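You operate a simulated robot arm through the tools that you are given. There is no shell and no other tool. Be economical: measure what you need, move in short steps, check, and stop when the job is done.

Carry out the task below with a simulated robot arm. There is one attempt and no reset: what you move stays moved.

TASK
Fit flange G7 on the black stand and tighten its nut.
Fine: swing the yellow arm in before the nut is run down, and leave it in; use the socket wrench from the round table and put it back; the other flange stays. Set down upright: socket wrench.

It is judged by the outcome, as a careful person would: the job done as asked, and still so three seconds after it is handed in. It fails if anything else is knocked over, pushed out of place, dropped, spilled or broken.

THE ROBOT
A 7-joint arm with a two-finger parallel gripper, fixed in place. Base frame: the origin is at the foot of the arm, x ahead of it, y to its left, z up; the work surface is at about z = 0.72. Lengths are in m, angles in degrees, forces in N, time in s.
With the tool pointing down near the work surface it reaches from about 0.44 to 0.92 m from the base axis. Its first joint turns from -115.0 to 115.0 degrees. Payload 3.91 kg.
Tool frame: the origin (TCP) lies between the finger pads and is the grasp point; the fingertips stand 0.03 m ahead of it; z points along the fingers, y is the line along which they close. Largest opening 0.11 m; finger width 0.02, thickness 0.01; the body of the gripper, 0.048 by 0.112 m, starts 0.055 m behind the TCP.
Orientation is that of the tool frame in the base frame, as a unit quaternion [w, x, y, z]. With the fingers straight down and closing along the base's y, the tool's x points along the base's -x, its y along +y and its z along -z.

THE INTERFACE
- The arm moves only by the tool apply_moves. Its argument "targets" is a list that holds one entry, the list of rows, each a list of 7 numbers: the turn, a rotation vector about the base's x, y, z in degrees, then the shift along the base's x, y, z in cm, then the closure, from 0 (fully open) to 1 (shut). In form: [[[wx, wy, wz, dx, dy, dz, jaw], ...]]. A call has 1 to 12 rows; each row shifts and turns the commanded pose from where the row before left it. Each row takes 0.2 s and may step no farther than 0.05 m and 8.6 degrees from the row before; otherwise, or with a gripper value out of range, the whole call is refused. A pose out of reach is approached as far as the arm can. The call stops where the force on the tool passes 40 N (or 10 N more than at its start, if that is more) or the arm is blocked; 0.2 s more then pass. The fingers move at their own pace (about 0.153 m/s each) and stop on an object; they squeeze with about 39 N. The grip force told is the motor's: it shows also when the fingers shut on nothing. Time passes only in rows, and 0.2 s behind the last, so rows that do not move let the fingers close. It gives the time, the measured TCP pose, the force on the tool (base axes), the opening and the grip force at its end, in the units of the frame above (readings bear some noise), with the torque about the TCP (base axes, N m) and any sound that the robot's microphone picked up.
- Cameras (640 x 400 px; columns grow to the right, rows downward): "scene" is fixed at [0.0505, 0.5003, 1.4889]; the picture's right is [-0.31, -0.95, 0.00], its down [-0.64, 0.21, -0.74] and it looks along [0.70, -0.23, -0.67] (base axes); focal length 329 px, centre (320, 200). "wrist" rides on the gripper at [0.072, 0.017, -0.103] in the tool frame; the picture's right is [-0.23, 0.97, 0.00], its down [-0.76, -0.18, -0.62] and it looks along [-0.61, -0.14, 0.78] (tool axes); focal length 222 px, centre (320, 200). There is no depth. A picture from a camera that has moved, and an enlarged one, comes with that camera's place and axes in the base frame and with its lens.
- snapshot(camera): a new picture of that camera. The clock stands still meanwhile.
- lift_body(by): slides the trunk up (or, below 0, down) by that many m; the arm rides with it, the base frame stays. It gives what a move gives, with no picture.
- enlarge(camera, box): a new picture of the part [left, top, right, bottom] of that camera's present view, enlarged. The clock stands still meanwhile.
- sign_off(): hands the job in; it is judged then, once.

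Work in short steps. Places have to be worked out from the pictures, the camera data and where the tool is seen: move nearer, look again, correct. Check each grasp and each placing, and mend what went wrong. You have 120 turns and 68 pictures in all, those below and enlarged ones among them. Open the gripper and draw the arm clear of the work before you hand the job in, unless the task says otherwise; then end with one line.

The tools are called after "Request:" as a command line: name --argument value ..., lists and objects as JSON in quotes. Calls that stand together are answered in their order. apply_moves: Moves the arm, as the interface text tells. Its arguments: {"type":"object","properties":{"targets":{"type":"array"}},"required":["targets"]} The other tools are called the same way: lift_body (by) slides the trunk up or down; snapshot (camera) takes a picture; enlarge (camera, box) takes an enlarged picture of a part of a camera's view; sign_off () hands the job in.

At the start:

```text
clock: 0.0
position: [0.4988, 0.1937, 1.1774]
tcp_rot: [-0.001, 0.0, 1.0, 0.0]
ft_force: [0.2, 0.3, 0.4]
ft_torque: [0.01, -0.04, -0.01]
gripper_width: 0.1102
grasp_force: 0.0
trunk travel left (down, up): [-0.7, 0.29]
```

scene: 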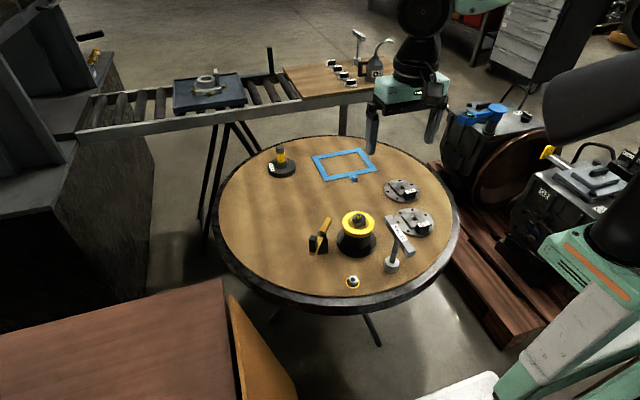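
wrist: 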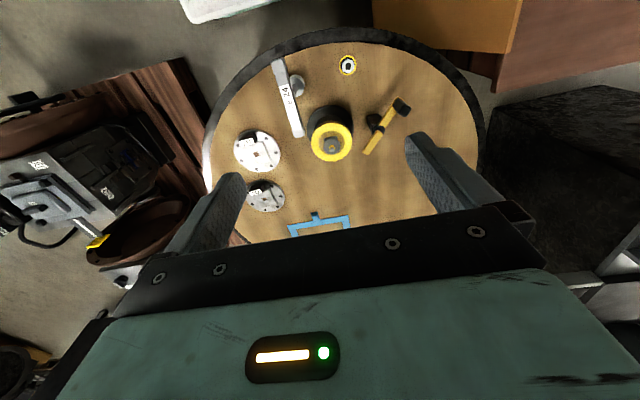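

The table shows a black stand with a yellow ring, two flanges, a socket wrench, a nut and a yellow arm on a small stand. I'll enlarge the region for detail.

Request:
enlarge --camera "scene" --box '[300, 170, 460, 300]'

Request:
enlarge --camera "wrist" --box '[200, 30, 440, 240]'

```text
3.08 times, centred on (380, 235) of scene
camera zoom: at [0.0505, 0.5003, 1.4889], right [-0.31, -0.95, 0.0], down [-0.64, 0.21, -0.74], along [0.7, -0.23, -0.67], focal length 1012 px, centre (135, 92)
```

zoom: 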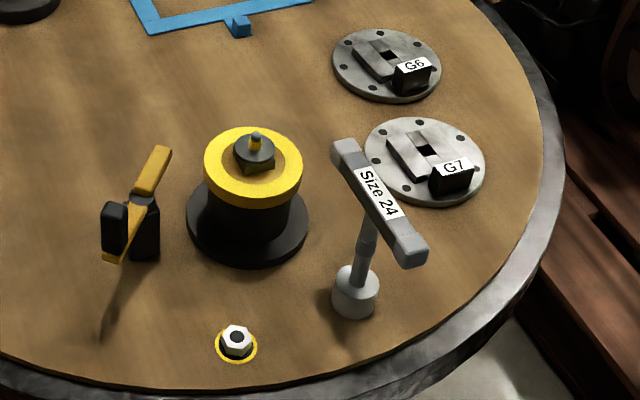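

```text
1.90 times, centred on (320, 135) of wrist
camera zoom: at [0.4251, 0.2114, 1.2822], right [0.23, 0.97, 0.0], down [0.76, -0.18, 0.62], along [0.61, -0.14, -0.78], focal length 423 px, centre (320, 324)
```

zoom: 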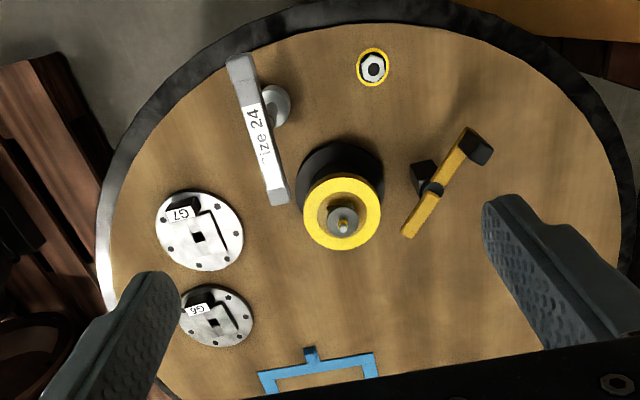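

Rough positions: stand about (0.64, 0.19), G7 about (0.65, -0.015), wrench about (0.52, 0.14) with its bar along x at z≈0.86, and nut about (0.505, 0.256). I'll bring the wrist camera closer to the stand.

Request:
apply_moves --targets '[[[0, 0, 0, 0.5, 0.5, -4.5, 0], [0, 0, 0, 0.5, 0.5, -4.5, 0], [0, 0, 0, 0.5, 0.5, -4.5, 0], [0, 0, 0, 0.5, 0, -4.5, 0], [0, 0, 0, 0, 0, -3, 0]]]'

Request:
snapshot --camera "wrist"

```text
clock: 1.2
position: [0.5188, 0.213, 0.969]
tcp_rot: [0.002, 0.0, 1.0, 0.0]
ft_force: [0.3, 0.2, 0.7]
ft_torque: [0.02, 0.02, 0.02]
gripper_width: 0.11
grasp_force: 0.1
trunk travel left (down, up): [-0.7, 0.29]
```

```text
63 pictures are left
camera wrist: at [0.4446, 0.2276, 1.0733], right [0.23, 0.97, 0.0], down [0.76, -0.18, 0.62], along [0.61, -0.14, -0.78], focal length 222 px, centre (320, 200)
```

wrist: 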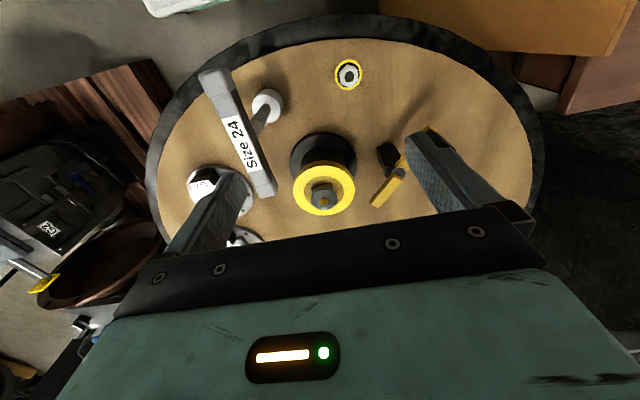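

The fingers hide a little, but the stand is visible. I'll enlarge the stand/arm in both views.

Request:
enlarge --camera "wrist" --box '[270, 120, 450, 230]'

Request:
enlarge --camera "scene" --box '[300, 195, 390, 260]'

```text
3.56 times, centred on (360, 175) of wrist
camera zoom: at [0.4446, 0.2276, 1.0733], right [0.23, 0.97, 0.0], down [0.76, -0.18, 0.62], along [0.61, -0.14, -0.78], focal length 790 px, centre (178, 289)
```

zoom: 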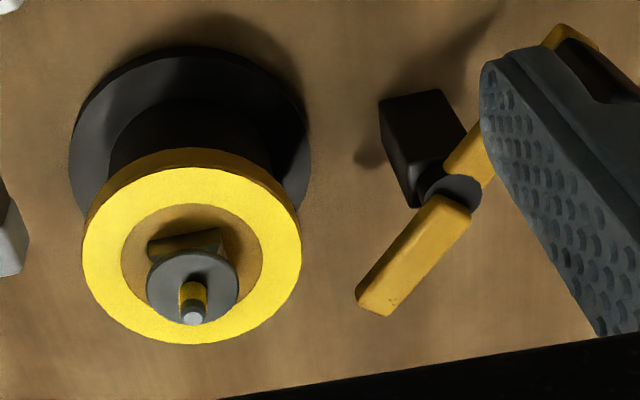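

```text
6.15 times, centred on (345, 228) of scene
camera zoom: at [0.0505, 0.5003, 1.4889], right [-0.31, -0.95, 0.0], down [-0.64, 0.21, -0.74], along [0.7, -0.23, -0.67], focal length 2023 px, centre (166, 31)
```

zoom: 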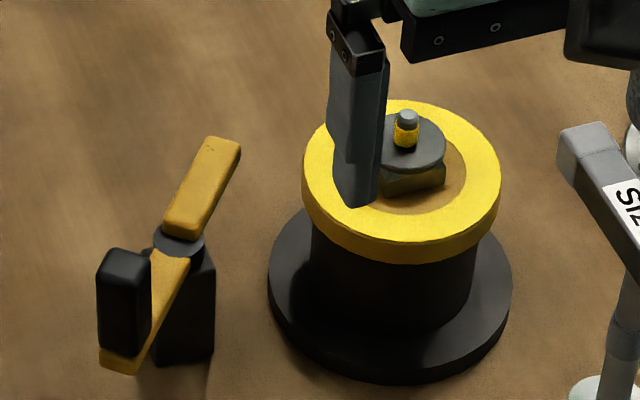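

The stand has a collar, a squared post and a stud. The yellow arm pivots on a post about 0.11 m to its left. Next I'll inspect G7 up close, moving at height first.

Request:
apply_moves --targets '[[[0, 0, 0, 0.5, -5, 0, 0], [0, 0, 0, 0.5, -5, 0, 0], [0, 0, 0, 0.5, -5, 0, 0], [0, 0, 0, 0.5, -5, 0, 0], [0, 0, 0, 1, 0, -5, 0], [0, 0, 0, 0, 0, -4, 0], [0, 0, 0, 0, 0, 0, 0]]]'

Request:
snapshot --camera "wrist"

```text
refused: row 1 steps farther than a row can; nothing moved
```

```text
60 pictures are left
camera wrist: at [0.4446, 0.2276, 1.0733], right [0.23, 0.97, 0.0], down [0.76, -0.18, 0.62], along [0.61, -0.14, -0.78], focal length 222 px, centre (320, 200)
```

wrist: 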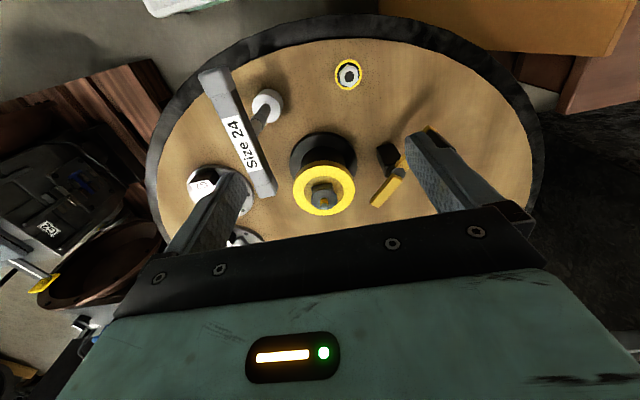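

The step exceeded 5 cm, so I'm using smaller rows.

Request:
apply_moves --targets '[[[0, 0, 0, 0.5, -4.5, 0, 0], [0, 0, 0, 0.5, -4.5, 0, 0], [0, 0, 0, 0.5, -4.5, 0, 0], [0, 0, 0, 0.5, -4.5, 0, 0], [0, 0, 0, 0.5, -3, 0, 0], [0, 0, 0, 0.5, 0, -4.5, 0], [0, 0, 0, 0, 0, -4.5, 0], [0, 0, 0, 0, 0, 0, 0]]]'

Request:
snapshot --camera "wrist"

```text
clock: 3.0
position: [0.5487, 0.0006, 0.877]
tcp_rot: [0.0, 0.001, 1.0, 0.0]
ft_force: [0.1, 0.6, -0.1]
ft_torque: [-0.01, -0.03, -0.01]
gripper_width: 0.1102
grasp_force: 0.0
trunk travel left (down, up): [-0.7, 0.29]
```

```text
59 pictures are left
camera wrist: at [0.4753, 0.0167, 0.9808], right [0.23, 0.97, 0.0], down [0.76, -0.18, 0.62], along [0.61, -0.14, -0.78], focal length 222 px, centre (320, 200)
```

wrist: 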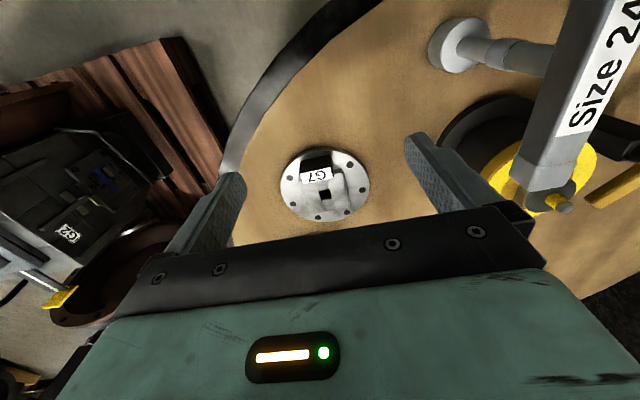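

Request:
enlarge --camera "wrist" --box '[265, 140, 385, 230]'

Request:
enlarge --camera "scene" --box '[380, 170, 450, 245]'

```text
4.44 times, centred on (325, 185) of wrist
camera zoom: at [0.4753, 0.0167, 0.9808], right [0.23, 0.97, 0.0], down [0.76, -0.18, 0.62], along [0.61, -0.14, -0.78], focal length 987 px, centre (298, 267)
```

zoom: 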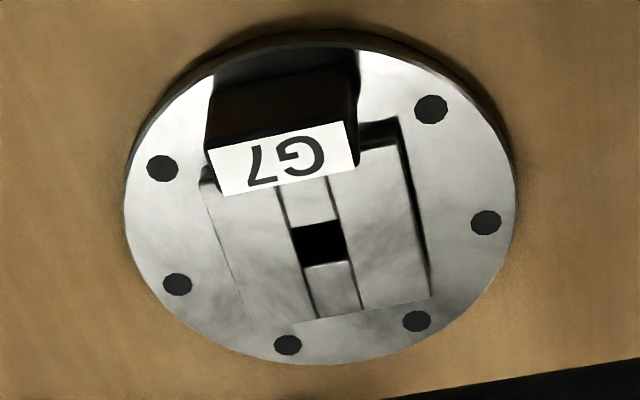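

```text
5.33 times, centred on (415, 208) of scene
camera zoom: at [0.0505, 0.5003, 1.4889], right [-0.31, -0.95, 0.0], down [-0.64, 0.21, -0.74], along [0.7, -0.23, -0.67], focal length 1754 px, centre (-187, 160)
```

zoom: 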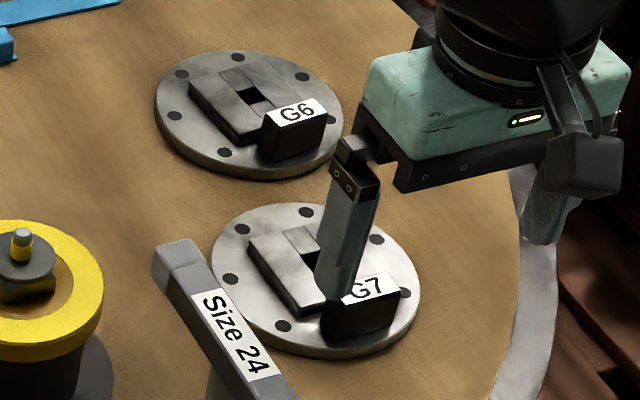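

G7 is at about (0.659, -0.018), Ø0.12, with a raised boss, a square central hole and a black tab block on the edge facing the robot and -y. Before deciding how it seats, I'll look at the stand post close up.

Request:
apply_moves --targets '[[[0, 0, 0, 0, 0, 4.5, 0], [0, 0, 0, 0.5, 0, 4.5, 0], [0, 0, 0, 0.5, 4.5, 0, 0], [0, 0, 0, 0.5, 4.5, 0, 0], [0, 0, 0, 0.5, 4.5, 0, 0], [0, 0, 0, 0.5, 4.5, 0, 0], [0, 0, 0, 1.8, 3, 0, 0], [0, 0, 0, 1, 0, -4, 0], [0, 0, 0, 0, 0, -4, 0], [0, 0, 0, 0, 0, 0, 0]]]'

Request:
enlarge --camera "wrist" --box '[240, 100, 400, 240]'

```text
clock: 5.2
position: [0.6041, 0.2131, 0.8878]
tcp_rot: [0.0, 0.0, 1.0, 0.0]
ft_force: [-0.4, 0.1, -0.3]
ft_torque: [-0.01, 0.01, -0.02]
gripper_width: 0.11
grasp_force: 0.1
trunk travel left (down, up): [-0.7, 0.29]
```

```text
2.86 times, centred on (320, 170) of wrist
camera zoom: at [0.5307, 0.2283, 0.9918], right [0.23, 0.97, 0.0], down [0.76, -0.18, 0.62], along [0.61, -0.14, -0.78], focal length 635 px, centre (320, 286)
```

zoom: 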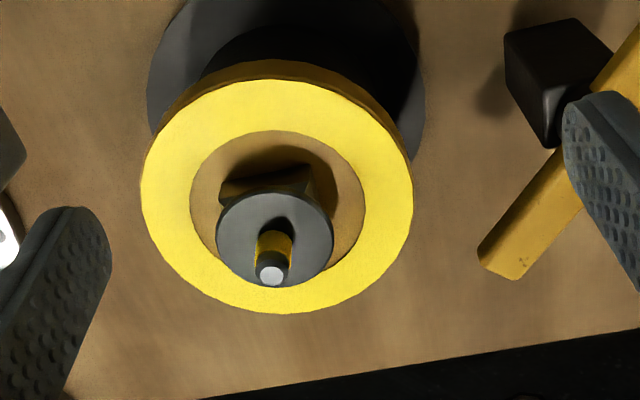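

Both views agree: ring top z≈0.795, grey disc top ≈0.823, stud tip ≈0.840, all centred near (0.641, 0.188). I'll look at the nut spot and the other parts on the table, and re-check the stand from the scene camera.

Request:
enlarge --camera "scene" --box '[330, 200, 385, 240]'

Request:
enlarge --camera "scene" --box '[250, 135, 390, 195]'

Request:
enlarge --camera "scene" --box '[335, 245, 405, 295]'

```text
10.00 times, centred on (358, 220) of scene
camera zoom: at [0.0505, 0.5003, 1.4889], right [-0.31, -0.95, 0.0], down [-0.64, 0.21, -0.74], along [0.7, -0.23, -0.67], focal length 3288 px, centre (-55, 0)
```

zoom: 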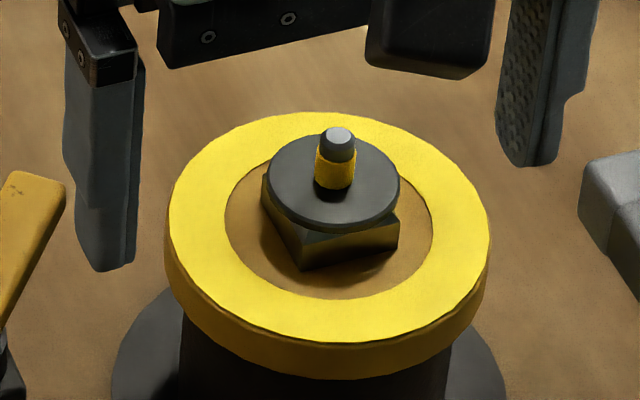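

```text
4.57 times, centred on (320, 165) of scene
camera zoom: at [0.0505, 0.5003, 1.4889], right [-0.31, -0.95, 0.0], down [-0.64, 0.21, -0.74], along [0.7, -0.23, -0.67], focal length 1503 px, centre (320, 360)
```

zoom: 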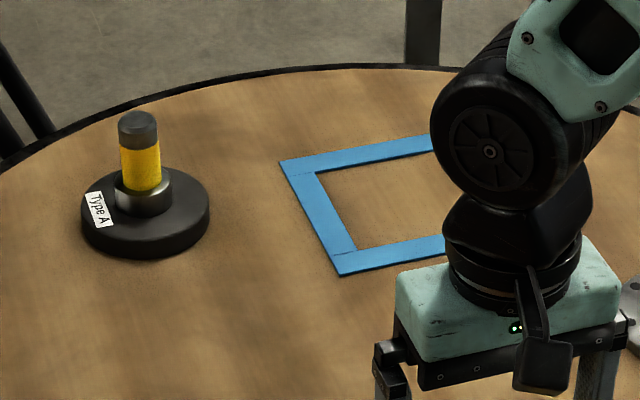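

```text
8.00 times, centred on (370, 270) of scene
camera zoom: at [0.0505, 0.5003, 1.4889], right [-0.31, -0.95, 0.0], down [-0.64, 0.21, -0.74], along [0.7, -0.23, -0.67], focal length 2630 px, centre (-80, -360)
```

zoom: 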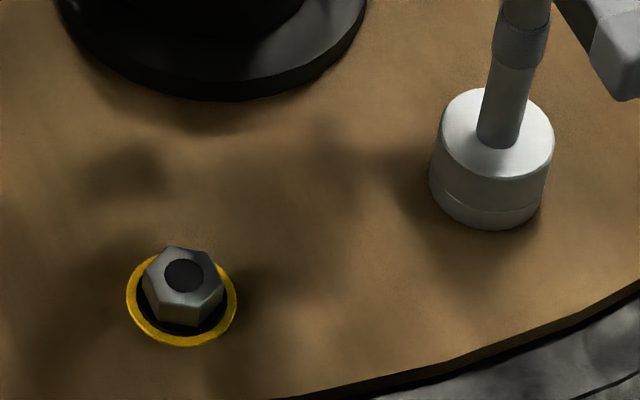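

The stand's square block is axis-aligned, under a disc with the stud on top. G7's boss measures about 0.058 square, axis-aligned and centred near (0.654, -0.018), so it can be gripped along y clear of the tab. I'll move above it and check.

Request:
apply_moves --targets '[[[0, 0, 0, 0, 0, 4.5, 0], [0, 0, 0, 0.5, 0, 4, 0], [0, 0, 0, 0.5, -4.8, 0, 0], [0, 0, 0, 0.5, -4.8, 0, 0], [0, 0, 0, 1, -4.8, 0, 0], [0, 0, 0, 1, -4.8, 0, 0], [0, 0, 0, 1.5, -3.9, 0, 0], [0, 0, 0, 0, 0, -4.8, 0], [0, 0, 0, 0, 0, -4.8, 0], [0, 0, 0, 0, 0, -4.8, 0], [0, 0, 0, 0, 0, 0, 0]]]'

Request:
snapshot --camera "wrist"

Request:
enlarge --camera "scene" --box '[360, 160, 460, 250]'

```text
clock: 7.6
position: [0.6502, -0.0192, 0.8265]
tcp_rot: [0.001, 0.001, 1.0, -0.001]
ft_force: [-0.4, -0.6, 1.3]
ft_torque: [0.01, -0.01, 0.01]
gripper_width: 0.1099
grasp_force: 0.0
trunk travel left (down, up): [-0.7, 0.29]
```

```text
52 pictures are left
camera wrist: at [0.5771, -0.0038, 0.9319], right [0.23, 0.97, 0.0], down [0.76, -0.18, 0.62], along [0.61, -0.14, -0.78], focal length 222 px, centre (320, 200)
```

wrist: 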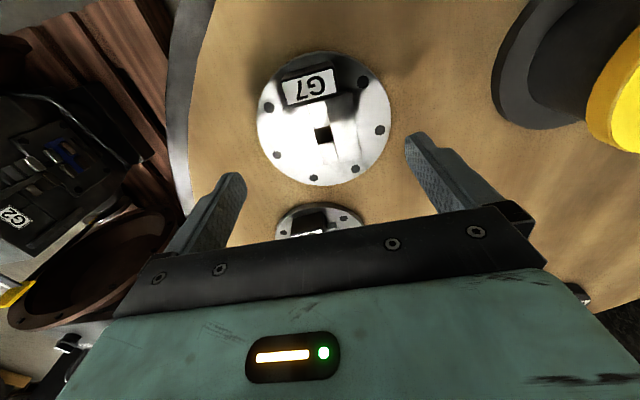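

```text
4.44 times, centred on (410, 205) of scene
camera zoom: at [0.0505, 0.5003, 1.4889], right [-0.31, -0.95, 0.0], down [-0.64, 0.21, -0.74], along [0.7, -0.23, -0.67], focal length 1461 px, centre (-80, 178)
```

zoom: 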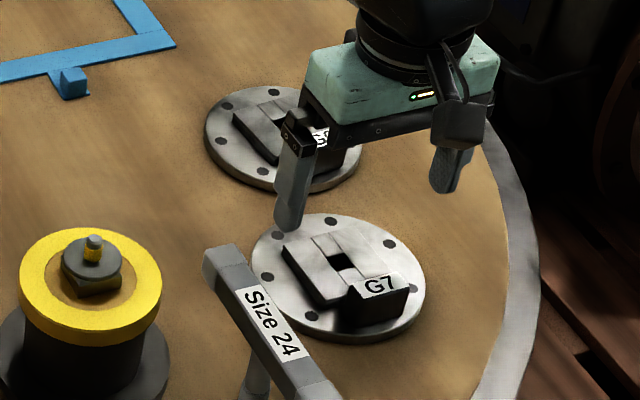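

The square hole lies right under the TCP. I'll descend in small steps until the tips are just above the flange plate.

Request:
apply_moves --targets '[[[0, 0, 0, 0, 0, -4, 0], [0, 0, 0, 0, 0, -1.5, 0], [0, 0, 0, 0, 0, -0.4, 0], [0, 0, 0, 0, 0, -0.3, 0], [0, 0, 0, 0, 0, 0, 0]]]'

Request:
enlarge --camera "wrist" --box '[180, 70, 460, 240]'

```text
clock: 8.8
position: [0.6507, -0.0203, 0.7676]
tcp_rot: [0.001, 0.0, 1.0, 0.0]
ft_force: [-0.1, 0.3, -0.5]
ft_torque: [0.01, 0.01, 0.01]
gripper_width: 0.11
grasp_force: 0.1
trunk travel left (down, up): [-0.7, 0.29]
```

```text
2.29 times, centred on (320, 155) of wrist
camera zoom: at [0.5779, -0.0047, 0.8707], right [0.23, 0.97, 0.0], down [0.76, -0.18, 0.62], along [0.61, -0.14, -0.78], focal length 508 px, centre (320, 303)
```

zoom: 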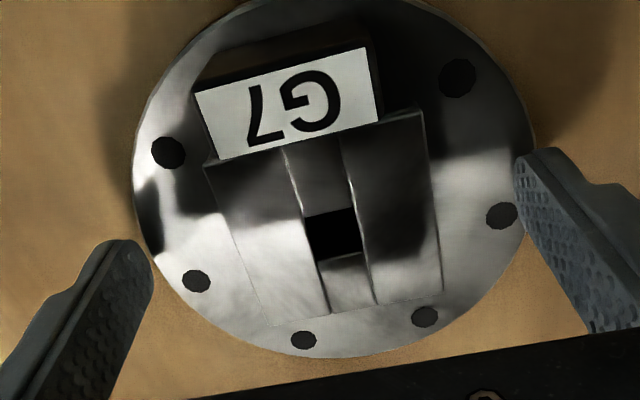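

Clear and centred. I'll lower slightly in 2 mm steps to find the plate by force.

Request:
apply_moves --targets '[[[0, 0, 0, 0.2, 0.1, -0.2, 0.3], [0, 0, 0, 0, 0, -0.2, 0.35], [0, 0, 0, 0, 0, -0.2, 0.4], [0, 0, 0, 0, 0, 0, 0.4]]]'

Request:
enlarge --camera "wrist" --box '[180, 70, 460, 240]'

```text
clock: 9.8
position: [0.6532, -0.0198, 0.7606]
tcp_rot: [0.0, -0.001, 1.0, 0.0]
ft_force: [0.4, -0.3, 0.5]
ft_torque: [-0.01, -0.01, 0.0]
gripper_width: 0.0661
grasp_force: 0.1
trunk travel left (down, up): [-0.7, 0.29]
```

```text
2.29 times, centred on (320, 155) of wrist
camera zoom: at [0.5803, -0.0039, 0.8647], right [0.23, 0.97, 0.0], down [0.76, -0.18, 0.62], along [0.61, -0.14, -0.78], focal length 508 px, centre (320, 303)
```

zoom: 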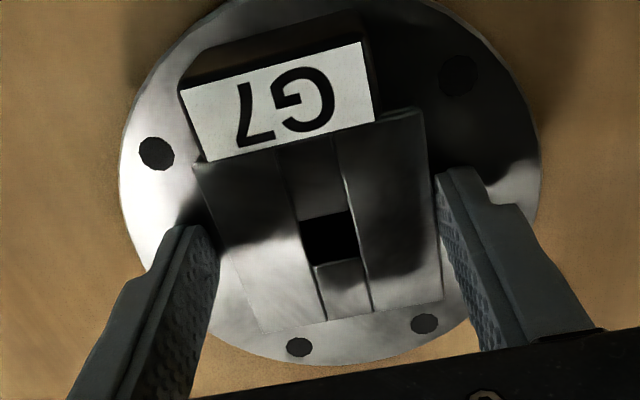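

The fingers straddle the boss, so I'll close and then lift a little.

Request:
apply_moves --targets '[[[0, 0, 0, 0, 0, 0, 1], [0, 0, 0, 0, 0, 0, 1], [0, 0, 0, 0, 0, 0, 1]]]'

Request:
apply_moves --targets '[[[0, 0, 0, 0, 0, 1, 1], [0, 0, 0, 0, 0, 2, 1], [0, 0, 0, 0, 0, 0, 1]]]'

Request:
snapshot --camera "scene"

```text
clock: 10.6
position: [0.6531, -0.0192, 0.7605]
tcp_rot: [0.0, 0.001, 1.0, 0.0]
ft_force: [-0.2, 2.0, 0.5]
ft_torque: [0.36, -0.22, 0.06]
gripper_width: 0.0596
grasp_force: 39.1
trunk travel left (down, up): [-0.7, 0.29]
```

```text
clock: 11.4
position: [0.6539, -0.0204, 0.7904]
tcp_rot: [0.0, -0.001, 1.0, -0.001]
ft_force: [-1.0, -0.2, 0.1]
ft_torque: [0.01, -0.03, -0.01]
gripper_width: 0.0001
grasp_force: 38.1
trunk travel left (down, up): [-0.7, 0.29]
```

```text
48 pictures are left
```

scene: 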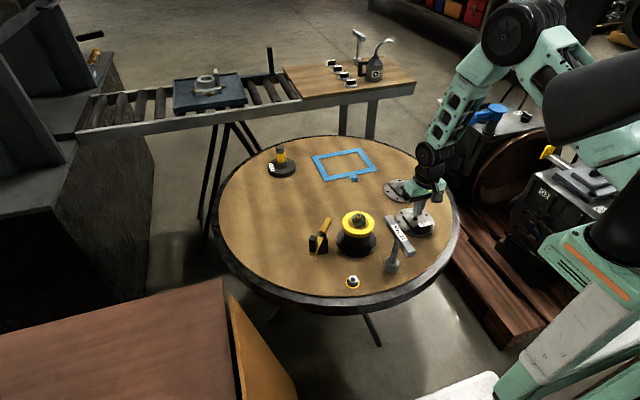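

The fingers slipped off the boss, so the tips were too high. I'll open and go lower until they touch the plate.

Request:
apply_moves --targets '[[[0, 0, 0, 0, 0, 1, 0.2], [0, 0, 0, 0, 0, 0, 0.3], [0, 0, 0, 0, 0, 0, 0.35], [0, 0, 0, 0, 0, -2, 0.35], [0, 0, 0, 0, 0, -2, 0.35], [0, 0, 0, 0, 0, -0.2, 0.35], [0, 0, 0, 0, 0, -0.2, 0.35], [0, 0, 0, 0, 0, -0.2, 0.35], [0, 0, 0, 0, 0, -0.2, 0.35]]]'

Request:
enlarge --camera "wrist" --box '[180, 70, 460, 240]'

```text
clock: 13.4
position: [0.6536, -0.0183, 0.7541]
tcp_rot: [0.001, 0.0, 1.0, 0.0]
ft_force: [0.3, 0.5, -0.2]
ft_torque: [0.0, -0.02, 0.0]
gripper_width: 0.0717
grasp_force: 0.2
trunk travel left (down, up): [-0.7, 0.29]
```

```text
2.29 times, centred on (320, 155) of wrist
camera zoom: at [0.5799, -0.0036, 0.8571], right [0.23, 0.97, 0.0], down [0.76, -0.18, 0.62], along [0.61, -0.14, -0.78], focal length 508 px, centre (320, 303)
```

zoom: 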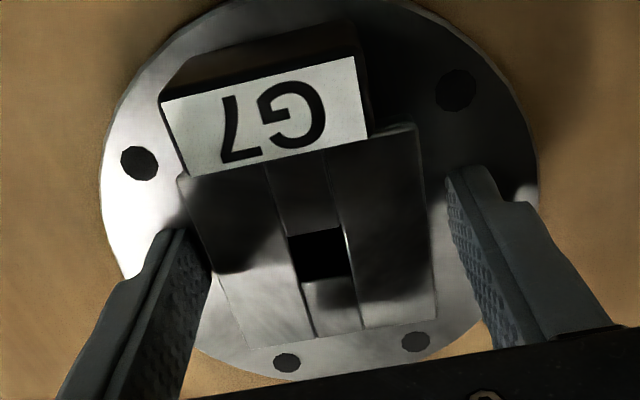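

Still no contact with tips at 0.724, so I'll continue down gently.

Request:
apply_moves --targets '[[[0, 0, 0, 0, 0, -0.2, 0.35], [0, 0, 0, 0, 0, -0.2, 0.35], [0, 0, 0, 0, 0, -0.15, 0.35], [0, 0, 0, 0, 0, -0.15, 0.35]]]'

```text
clock: 14.4
position: [0.6527, -0.0188, 0.7498]
tcp_rot: [0.0, 0.0, 1.0, 0.0]
ft_force: [-8.7, -1.3, 26.7]
ft_torque: [-0.31, 0.53, -0.15]
gripper_width: 0.0716
grasp_force: 0.1
trunk travel left (down, up): [-0.7, 0.29]
stopped in row 4: the force on the tool passed its limit at 44 N (the readings are from after the stop); the commanded pose is now the measured one
```

Contact with tips at about 0.720. I'll back off 1.5 mm and grip.

Request:
apply_moves --targets '[[[0, 0, 0, 0, 0, 0.15, 0.35], [0, 0, 0, 0, 0, 0, 1], [0, 0, 0, 0, 0, 0, 1], [0, 0, 0, 0, 0, 0, 1]]]'

Request:
apply_moves --targets '[[[0, 0, 0, 0, 0, 0.5, 1], [0, 0, 0, 0, 0, 0.5, 1], [0, 0, 0, 0, 0, 0, 1]]]'

```text
clock: 15.4
position: [0.655, -0.0182, 0.7497]
tcp_rot: [0.001, 0.001, 1.0, 0.0]
ft_force: [1.2, -3.1, 2.8]
ft_torque: [-0.21, -0.57, -0.16]
gripper_width: 0.0599
grasp_force: 39.1
trunk travel left (down, up): [-0.7, 0.29]
```

```text
clock: 16.2
position: [0.6549, -0.0182, 0.7602]
tcp_rot: [0.0, 0.0, 1.0, 0.001]
ft_force: [-0.8, -0.4, -4.9]
ft_torque: [0.02, -0.05, 0.0]
gripper_width: 0.0598
grasp_force: 39.0
trunk travel left (down, up): [-0.7, 0.29]
```

G7 is held (about 5 N, balanced). I'll lift it well clear and tilt it to see its underside.

Request:
apply_moves --targets '[[[0, 0, 0, 0, 0, 2, 1], [0, 0, 0, 0, 0, 4.5, 1], [0, 0, 0, 0, 0, 4.5, 1], [0, 0, 0, 0, 0, 4.5, 1], [0, 0, 0, 0, 0, 4.5, 1], [0, 0, 0, 0, 0, 4.5, 1], [0, 0, 0, 0, 0, 4.5, 1], [0, 0, 0, 0, 0, 4.5, 1]]]'

Request:
apply_moves --targets '[[[2.5, 8, 0, 0, 0, 0, 1], [2.5, 8, 0, 0, 0, 0, 1], [2.5, 8, 0, 0, 0, 0, 1], [2.5, 8, 0, 0, 0, 0, 1], [2.5, 8, 0, 0, 0, 0, 1], [2.5, 8, 0, 0, 0, 0, 1], [0, 0, 0, 0, 0, 0, 1]]]'

Request:
snapshot --camera "scene"

```text
clock: 18.0
position: [0.6546, -0.0181, 1.0951]
tcp_rot: [-0.001, 0.0, 1.0, 0.0]
ft_force: [0.4, 0.6, -6.0]
ft_torque: [0.02, -0.05, 0.01]
gripper_width: 0.0595
grasp_force: 38.9
trunk travel left (down, up): [-0.7, 0.29]
```

```text
clock: 19.6
position: [0.6547, -0.0197, 1.0962]
tcp_rot: [-0.405, 0.0, 0.905, 0.126]
ft_force: [-0.6, -0.3, -5.6]
ft_torque: [-0.02, -0.12, 0.02]
gripper_width: 0.0597
grasp_force: 38.9
trunk travel left (down, up): [-0.7, 0.29]
```

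```text
46 pictures are left
```

scene: 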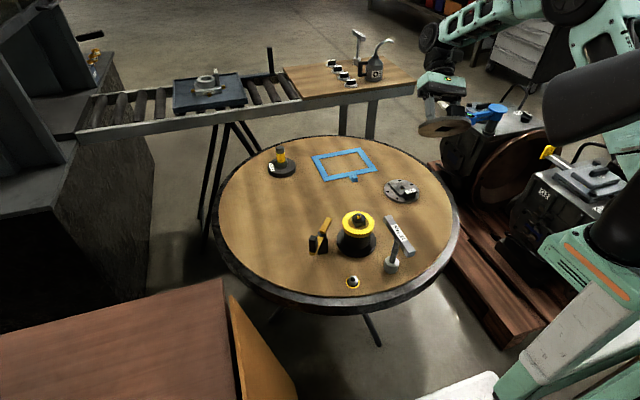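

Request:
enlarge --camera "scene" --box '[405, 100, 485, 150]'

Request:
enlarge --camera "scene" --box '[300, 200, 400, 262]'

```text
8.00 times, centred on (445, 125) of scene
camera zoom: at [0.0505, 0.5003, 1.4889], right [-0.31, -0.95, 0.0], down [-0.64, 0.21, -0.74], along [0.7, -0.23, -0.67], focal length 2630 px, centre (-680, 800)
```

zoom: 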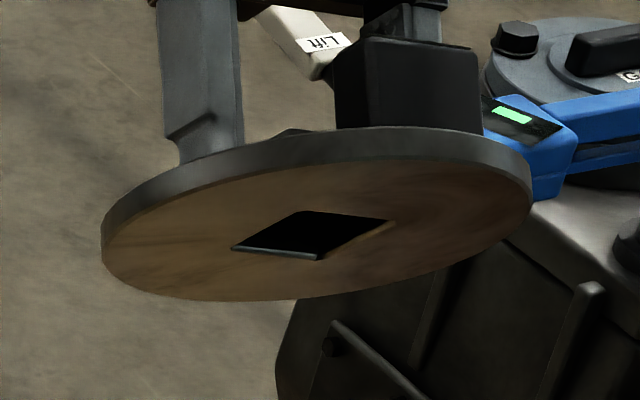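

```text
6.40 times, centred on (350, 231) of scene
camera zoom: at [0.0505, 0.5003, 1.4889], right [-0.31, -0.95, 0.0], down [-0.64, 0.21, -0.74], along [0.7, -0.23, -0.67], focal length 2104 px, centre (128, 2)
```

zoom: 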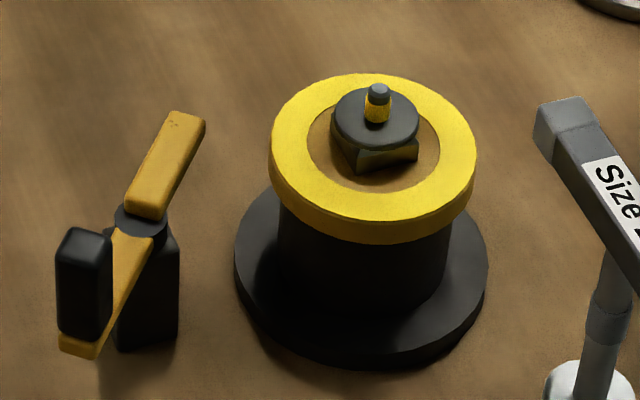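

The underside is flat with a ~0.031 square pocket matching the stand's ~0.031 block, while the visible grey disc on the block is ~0.038 and would obstruct it. It may be a loose washer on the stud, so I'll look closely.

Request:
enlarge --camera "scene" --box '[347, 210, 372, 230]'

```text
16.00 times, centred on (360, 220) of scene
camera zoom: at [0.0505, 0.5003, 1.4889], right [-0.31, -0.95, 0.0], down [-0.64, 0.21, -0.74], along [0.7, -0.23, -0.67], focal length 5260 px, centre (-312, -120)
```

zoom: 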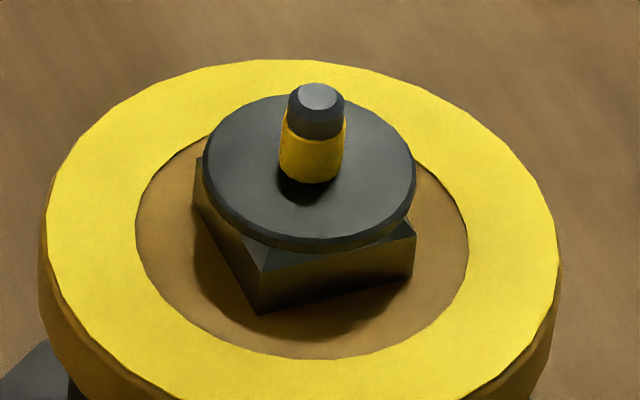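

The geometry says the Ø0.0375 disc can't pass through the 0.032 pocket, so it must be a loose washer resting on the block. I'll level G7, set it back on its spot, and test whether the disc lifts off.

Request:
apply_moves --targets '[[[-2.5, -8, 0, 0, 0, 0, 1], [-2.5, -8, 0, 0, 0, 0, 1], [-2.5, -8, 0, 0, 0, 0, 1], [-2.5, -8, 0, 0, 0, 0, 1], [-2.5, -8, 0, 0, 0, 0, 1], [-2.5, -8, 0, 0, 0, 0, 1], [0, 0, 0, 0, 0, 0, 1]]]'

Request:
apply_moves --targets '[[[0, 0, 0, 0, 0, -4.8, 1], [0, 0, 0, 0, 0, -4.8, 1], [0, 0, 0, 0, 0, -4.8, 1], [0, 0, 0, 0, 0, -4.8, 1], [0, 0, 0, 0, 0, -4.8, 1], [0, 0, 0, 0, 0, -4.8, 1], [0, 0, 0, 0, 0, -3, 1], [0, 0, 0, 0, 0, -1.5, 1], [0, 0, 0, 0, 0, -0.5, 1], [0, 0, 0, 0, 0, 0, 1]]]'

```text
clock: 21.2
position: [0.6536, -0.0184, 1.0952]
tcp_rot: [0.002, -0.001, 1.0, -0.001]
ft_force: [-0.1, 0.8, -6.0]
ft_torque: [0.0, -0.02, 0.03]
gripper_width: 0.0599
grasp_force: 39.1
trunk travel left (down, up): [-0.7, 0.29]
```

```text
clock: 23.4
position: [0.6531, -0.0194, 0.7541]
tcp_rot: [0.001, -0.001, 1.0, 0.0]
ft_force: [0.1, 0.5, -5.1]
ft_torque: [0.0, -0.05, -0.03]
gripper_width: 0.0598
grasp_force: 39.6
trunk travel left (down, up): [-0.7, 0.29]
```

Still ~4 mm above the table. I'll lower gently, release and rise.

Request:
apply_moves --targets '[[[0, 0, 0, 0, 0, -0.2, 1], [0, 0, 0, 0, 0, -0.15, 1], [0, 0, 0, 0, 0, -0.1, 1], [0, 0, 0, 0, 0, 0, 1]]]'

Request:
apply_moves --targets '[[[0, 0, 0, 0, 0, 0, 0.35], [0, 0, 0, 0, 0, 0, 0.3], [0, 0, 0, 0, 0, 4, 0.3], [0, 0, 0, 0, 0, 4.8, 0.3], [0, 0, 0, 0, 0, 4.8, 0.3], [0, 0, 0, 0, 0, 4.8, 0.3], [0, 0, 0, 0, 0, 3, 0.3]]]'

```text
clock: 24.4
position: [0.6544, -0.0189, 0.7522]
tcp_rot: [0.001, 0.0, 1.0, 0.0]
ft_force: [-0.6, -0.8, -5.2]
ft_torque: [-0.03, -0.03, 0.02]
gripper_width: 0.0598
grasp_force: 38.9
trunk travel left (down, up): [-0.7, 0.29]
```

```text
clock: 26.0
position: [0.655, -0.018, 0.967]
tcp_rot: [0.001, 0.0, 1.0, 0.0]
ft_force: [-0.1, 0.8, 0.4]
ft_torque: [0.0, 0.0, 0.01]
gripper_width: 0.0769
grasp_force: 0.0
trunk travel left (down, up): [-0.7, 0.29]
```

G7 is back on its spot. Now I'll move above the stand, with fingers part-open, and view the disc.

Request:
apply_moves --targets '[[[0, 0, 0, -0.3, 4.8, 0, 0.3], [0, 0, 0, -0.3, 4.8, 0, 0.3], [0, 0, 0, -0.3, 4.8, 0, 0.3], [0, 0, 0, -0.3, 4.8, 0, 0.3], [0, 0, 0, -0.2, 1.4, 0, 0.3], [0, 0, 0, 0, 0, -4.5, 0.3], [0, 0, 0, 0, 0, -2.5, 0.3], [0, 0, 0, 0, 0, 0, 0.3]]]'

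Request:
enlarge --camera "wrist" --box '[220, 70, 420, 210]'

```text
clock: 27.8
position: [0.6384, 0.1859, 0.8971]
tcp_rot: [0.001, 0.0, 1.0, 0.0]
ft_force: [-0.5, 0.0, -1.0]
ft_torque: [0.02, -0.03, 0.01]
gripper_width: 0.0769
grasp_force: 0.0
trunk travel left (down, up): [-0.7, 0.29]
```

```text
2.86 times, centred on (320, 140) of wrist
camera zoom: at [0.5658, 0.2022, 1.0007], right [0.23, 0.97, 0.0], down [0.76, -0.18, 0.62], along [0.61, -0.14, -0.78], focal length 635 px, centre (320, 371)
```

zoom: 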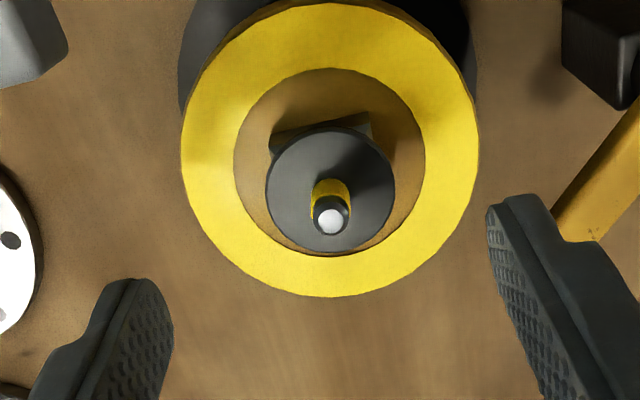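

The stud is centred near (0.640, 0.189). I'll descend so the fingertips straddle the disc edge (~z 0.815), then close.

Request:
apply_moves --targets '[[[0, 0, 0, 0.1, 0.3, -2.5, 0.3], [0, 0, 0, 0, 0, -2, 0.3], [0, 0, 0, 0, 0, -0.7, 0.4], [0, 0, 0, 0, 0, 0, 0.5], [0, 0, 0, 0, 0, 0, 0.55], [0, 0, 0, 0, 0, 0, 0.55]]]'

Request:
enlarge --camera "wrist" --box '[220, 90, 420, 230]'

Request:
enlarge --camera "scene" --box '[330, 195, 390, 240]'

```text
clock: 29.2
position: [0.642, 0.1899, 0.8458]
tcp_rot: [0.001, 0.0, 1.0, 0.0]
ft_force: [-0.7, -0.3, -0.3]
ft_torque: [-0.03, 0.01, 0.01]
gripper_width: 0.0495
grasp_force: 0.1
trunk travel left (down, up): [-0.7, 0.29]
```

```text
2.86 times, centred on (320, 160) of wrist
camera zoom: at [0.5678, 0.2051, 0.9486], right [0.23, 0.97, 0.0], down [0.76, -0.18, 0.62], along [0.61, -0.14, -0.78], focal length 635 px, centre (320, 314)
```

zoom: 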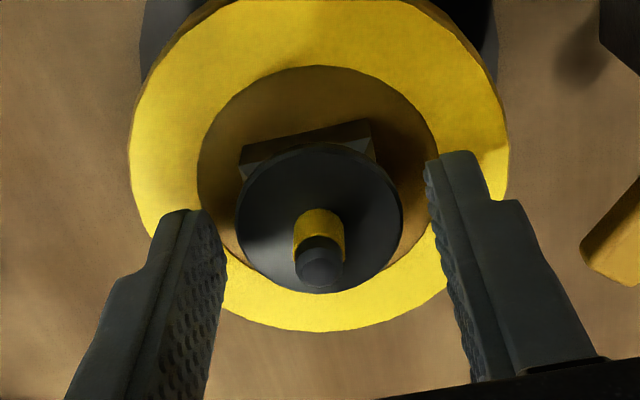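

```text
8.89 times, centred on (360, 218) of scene
camera zoom: at [0.0505, 0.5003, 1.4889], right [-0.31, -0.95, 0.0], down [-0.64, 0.21, -0.74], along [0.7, -0.23, -0.67], focal length 2922 px, centre (-36, 44)
```

zoom: 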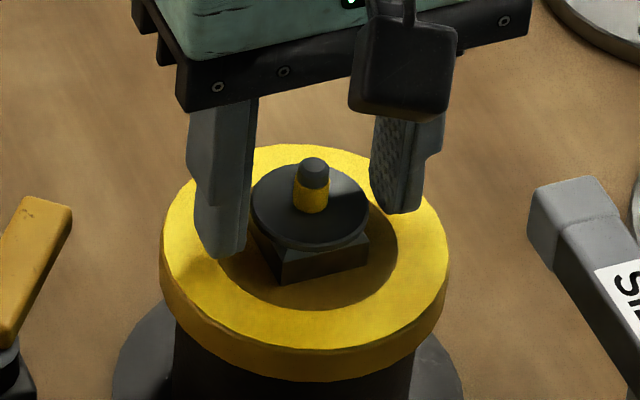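

The fingertips flank the disc. I'll close and lift gently to test it.

Request:
apply_moves --targets '[[[0, 0, 0, 0, 0, 0, 0.7], [0, 0, 0, 0, 0, 0, 0.8], [0, 0, 0, 0, 0, 0, 0.8]]]'

Request:
apply_moves --targets '[[[0, 0, 0, 0, 0, 0.3, 0.8], [0, 0, 0, 0, 0, 0.5, 0.8], [0, 0, 0, 0, 0, 0, 0.8]]]'

Request:
enlarge --camera "scene" --box '[330, 195, 390, 240]'

```text
clock: 30.0
position: [0.6414, 0.19, 0.8449]
tcp_rot: [0.001, -0.001, 1.0, 0.0]
ft_force: [-0.6, 0.2, -0.4]
ft_torque: [0.0, -0.01, -0.01]
gripper_width: 0.0299
grasp_force: 44.9
trunk travel left (down, up): [-0.7, 0.29]
```

```text
clock: 30.5
position: [0.6429, 0.1887, 0.8454]
tcp_rot: [-0.001, 0.001, 1.0, -0.002]
ft_force: [7.2, 6.7, -22.5]
ft_torque: [0.28, -1.28, -0.02]
gripper_width: 0.0297
grasp_force: 45.1
trunk travel left (down, up): [-0.7, 0.29]
stopped in row 2: the force on the tool passed its limit at 45 N (the readings are from after the stop); the commanded pose is now the measured one
```

```text
8.89 times, centred on (360, 218) of scene
camera zoom: at [0.0505, 0.5003, 1.4889], right [-0.31, -0.95, 0.0], down [-0.64, 0.21, -0.74], along [0.7, -0.23, -0.67], focal length 2922 px, centre (-36, 44)
```

zoom: 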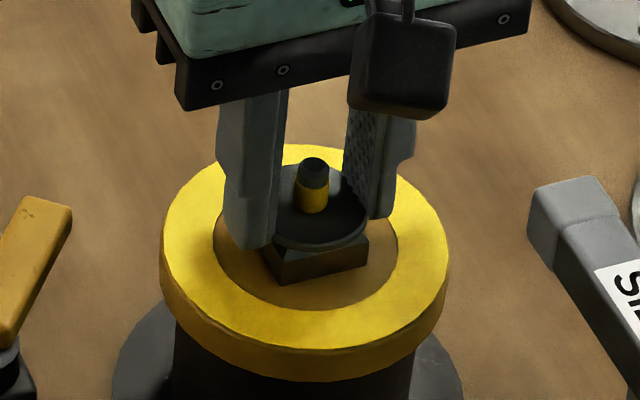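

The fingers closed to 0.030 (the square block's side), passing the disc's edge, and nothing lifts. So the disc isn't a removable or solid part, and the block is fixed with its centre at y≈0.189. I'll release and go back for G7.

Request:
apply_moves --targets '[[[0, 0, 0, 0, 0, 0, 0.4], [0, 0, 0, 0, 0, 0, 0.3], [0, 0, 0, 0, 0, 4.5, 0.3], [0, 0, 0, 0, 0, 4.5, 0.3], [0, 0, 0, 0, 0, 3.2, 0.3], [0, 0, 0, 0, 0, 0, 0.3]]]'

Request:
enlarge --camera "wrist" --box '[270, 70, 370, 140]'

```text
clock: 31.9
position: [0.6408, 0.1881, 0.9687]
tcp_rot: [0.0, 0.0, 1.0, 0.0]
ft_force: [0.3, -0.9, -0.3]
ft_torque: [-0.02, -0.05, -0.04]
gripper_width: 0.0769
grasp_force: 0.0
trunk travel left (down, up): [-0.7, 0.29]
```

```text
5.71 times, centred on (320, 105) of wrist
camera zoom: at [0.568, 0.2038, 1.0733], right [0.23, 0.97, 0.0], down [0.76, -0.18, 0.62], along [0.61, -0.14, -0.78], focal length 1269 px, centre (320, 743)
```

zoom: 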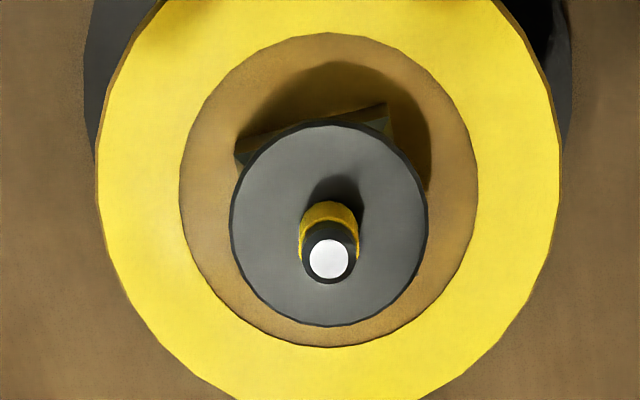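

The stud appears within ~2 mm of the TCP axis. I'll return over G7 and check the alignment above it.

Request:
apply_moves --targets '[[[0, 0, 0, 0.3, -4.8, 0, 0.3], [0, 0, 0, 0.3, -4.8, 0, 0.3], [0, 0, 0, 0.3, -4.8, 0, 0.3], [0, 0, 0, 0.3, -4.8, 0, 0.3], [0, 0, 0, 0.2, -1.5, 0, 0.3], [0, 0, 0, 0, 0, -4.7, 0.3], [0, 0, 0, 0, 0, -4.7, 0.3], [0, 0, 0, 0, 0, -4.7, 0.3], [0, 0, 0, 0, 0, -4.7, 0.3], [0, 0, 0, 0, 0, 0, 0.3]]]'

Request:
enlarge --camera "wrist" --box '[200, 80, 440, 230]'

```text
clock: 34.1
position: [0.6541, -0.0153, 0.7825]
tcp_rot: [0.0, 0.0, 1.0, 0.0]
ft_force: [0.2, 0.0, 1.2]
ft_torque: [0.03, -0.04, 0.01]
gripper_width: 0.0769
grasp_force: 0.1
trunk travel left (down, up): [-0.7, 0.29]
```

```text
2.67 times, centred on (320, 155) of wrist
camera zoom: at [0.5812, 0.0, 0.8865], right [0.23, 0.97, 0.0], down [0.76, -0.18, 0.62], along [0.61, -0.14, -0.78], focal length 592 px, centre (320, 320)
```

zoom: 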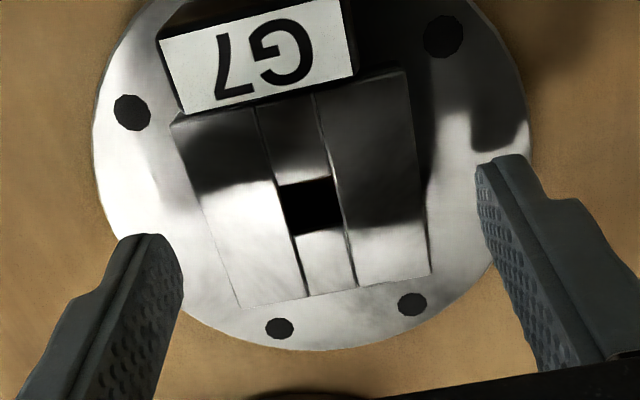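

The hole is ~3 mm to -y and roughly 5–6 mm beyond the TCP in x (the boss sits lower than I first assumed). I'll correct and re-check before gripping.

Request:
apply_moves --targets '[[[0, 0, 0, 0.6, -0.28, 0, 0.3], [0, 0, 0, 0, 0, -2, 0.3], [0, 0, 0, 0, 0, -0.6, 0.3], [0, 0, 0, 0, 0, -0.4, 0.3], [0, 0, 0, 0, 0, 0, 0.3]]]'

Request:
enlarge --camera "wrist" --box '[200, 80, 440, 230]'

```text
clock: 35.3
position: [0.6587, -0.0183, 0.7516]
tcp_rot: [-0.001, 0.0, 1.0, -0.001]
ft_force: [-1.1, 0.2, 0.1]
ft_torque: [0.01, 0.02, -0.01]
gripper_width: 0.0769
grasp_force: 0.1
trunk travel left (down, up): [-0.7, 0.29]
```

```text
2.67 times, centred on (320, 155) of wrist
camera zoom: at [0.5861, -0.0042, 0.8563], right [0.23, 0.97, 0.0], down [0.76, -0.18, 0.62], along [0.61, -0.14, -0.78], focal length 592 px, centre (320, 320)
```

zoom: 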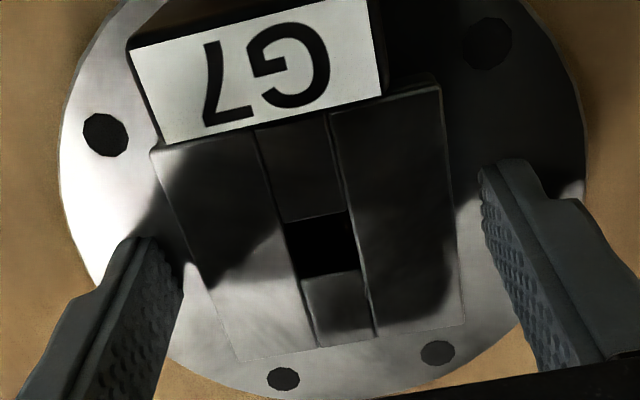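

The hole is now on the TCP axis. I'll close on the boss and lift.

Request:
apply_moves --targets '[[[0, 0, 0, 0, 0, -0.1, 0.4], [0, 0, 0, 0, 0, 0, 1], [0, 0, 0, 0, 0, 0, 1], [0, 0, 0, 0, 0, 0, 1]]]'

Request:
apply_moves --targets '[[[0, 0, 0, 0, 0, 0.5, 1], [0, 0, 0, 0, 0, 3, 1], [0, 0, 0, 0, 0, 4.5, 1], [0, 0, 0, 0, 0, 4.5, 1], [0, 0, 0, 0, 0, 4.5, 1], [0, 0, 0, 0, 0, 4.5, 1], [0, 0, 0, 0, 0, 0, 1]]]'

Request:
enlarge --camera "wrist" --box '[200, 80, 440, 230]'

```text
clock: 36.3
position: [0.6586, -0.0189, 0.7508]
tcp_rot: [-0.001, 0.001, 1.0, -0.001]
ft_force: [-0.4, 2.7, 3.0]
ft_torque: [0.43, 0.11, -0.08]
gripper_width: 0.0595
grasp_force: 39.3
trunk travel left (down, up): [-0.7, 0.29]
```

```text
clock: 37.9
position: [0.6593, -0.0219, 0.9651]
tcp_rot: [0.0, 0.001, 1.0, 0.0]
ft_force: [-0.7, -0.6, -5.9]
ft_torque: [0.03, -0.05, -0.03]
gripper_width: 0.0596
grasp_force: 38.8
trunk travel left (down, up): [-0.7, 0.29]
```

```text
2.67 times, centred on (320, 155) of wrist
camera zoom: at [0.5866, -0.0065, 1.071], right [0.23, 0.97, 0.0], down [0.76, -0.18, 0.62], along [0.6, -0.14, -0.78], focal length 592 px, centre (320, 320)
```

zoom: 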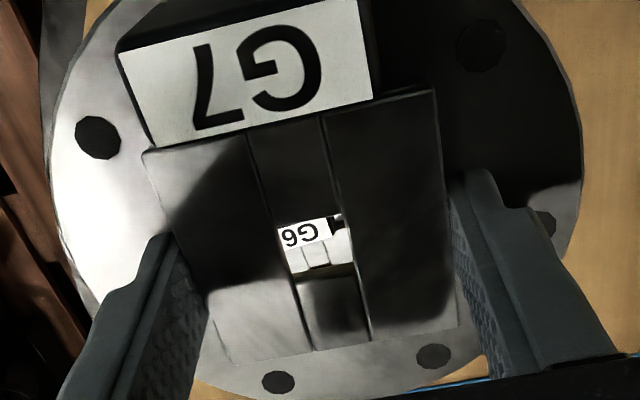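

G7 is held well and the hole is a through-hole, so I can sight the stud through it. I'll carry it over the stand and stop ~1 cm above the stud tip.

Request:
apply_moves --targets '[[[0, 0, 0, -0.4, 4.19, 0, 1], [0, 0, 0, -0.4, 4.19, 0, 1], [0, 0, 0, -0.4, 4.19, 0, 1], [0, 0, 0, -0.4, 4.19, 0, 1], [0, 0, 0, -0.4, 4.19, 0, 1], [0, 0, 0, 0, 0, -4, 1], [0, 0, 0, 0, 0, -3, 1], [0, 0, 0, 0, 0, 0, 1]]]'

Request:
enlarge --camera "wrist" --box '[260, 130, 380, 210]'

Request:
enlarge --camera "scene" --box '[300, 170, 420, 260]'

```text
clock: 39.7
position: [0.6386, 0.1891, 0.8954]
tcp_rot: [-0.001, 0.0, 1.0, 0.0]
ft_force: [-0.4, 0.5, -5.5]
ft_torque: [0.01, -0.08, 0.01]
gripper_width: 0.0599
grasp_force: 39.4
trunk travel left (down, up): [-0.7, 0.29]
```

```text
5.00 times, centred on (320, 170) of wrist
camera zoom: at [0.5664, 0.2045, 0.9993], right [0.23, 0.97, 0.0], down [0.76, -0.18, 0.62], along [0.61, -0.14, -0.78], focal length 1111 px, centre (320, 350)
```

zoom: 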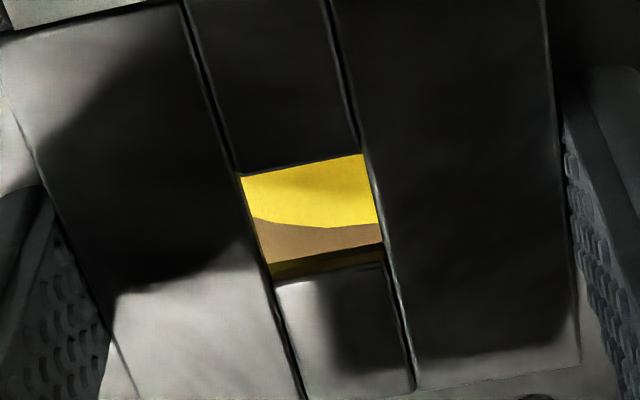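

```text
4.44 times, centred on (360, 215) of scene
camera zoom: at [0.0505, 0.5003, 1.4889], right [-0.31, -0.95, 0.0], down [-0.64, 0.21, -0.74], along [0.7, -0.23, -0.67], focal length 1461 px, centre (142, 133)
```

zoom: 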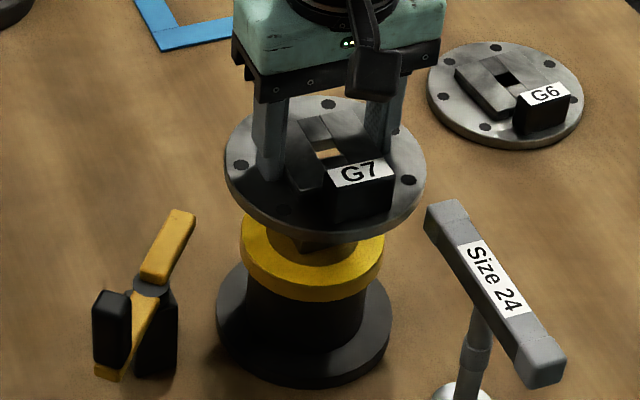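

The oblique sight line shows the ring behind the stud, as expected. I'll lower in small steps until the stud tip enters.

Request:
apply_moves --targets '[[[0, 0, 0, 0, 0, -1, 1], [0, 0, 0, 0, 0, -0.7, 1], [0, 0, 0, 0, 0, -0.5, 1], [0, 0, 0, 0, 0, 0, 1]]]'

Request:
enlarge --camera "wrist" --box '[260, 130, 380, 210]'

```text
clock: 40.7
position: [0.6403, 0.1901, 0.8718]
tcp_rot: [-0.001, 0.0, 1.0, -0.001]
ft_force: [0.4, 0.4, -5.7]
ft_torque: [-0.02, -0.09, 0.0]
gripper_width: 0.0598
grasp_force: 39.3
trunk travel left (down, up): [-0.7, 0.29]
```

```text
5.00 times, centred on (320, 170) of wrist
camera zoom: at [0.5671, 0.2046, 0.9771], right [0.23, 0.97, 0.0], down [0.76, -0.18, 0.62], along [0.61, -0.14, -0.78], focal length 1111 px, centre (320, 350)
```

zoom: 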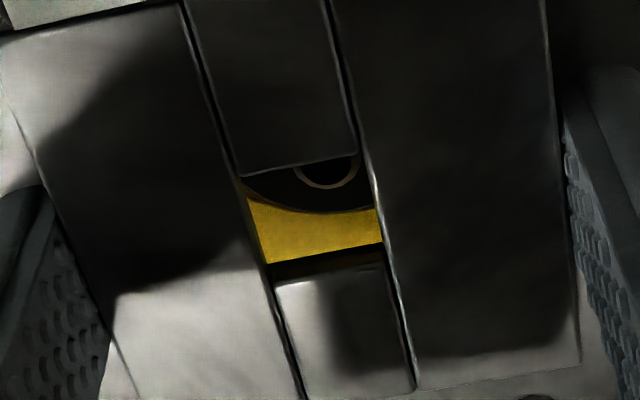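

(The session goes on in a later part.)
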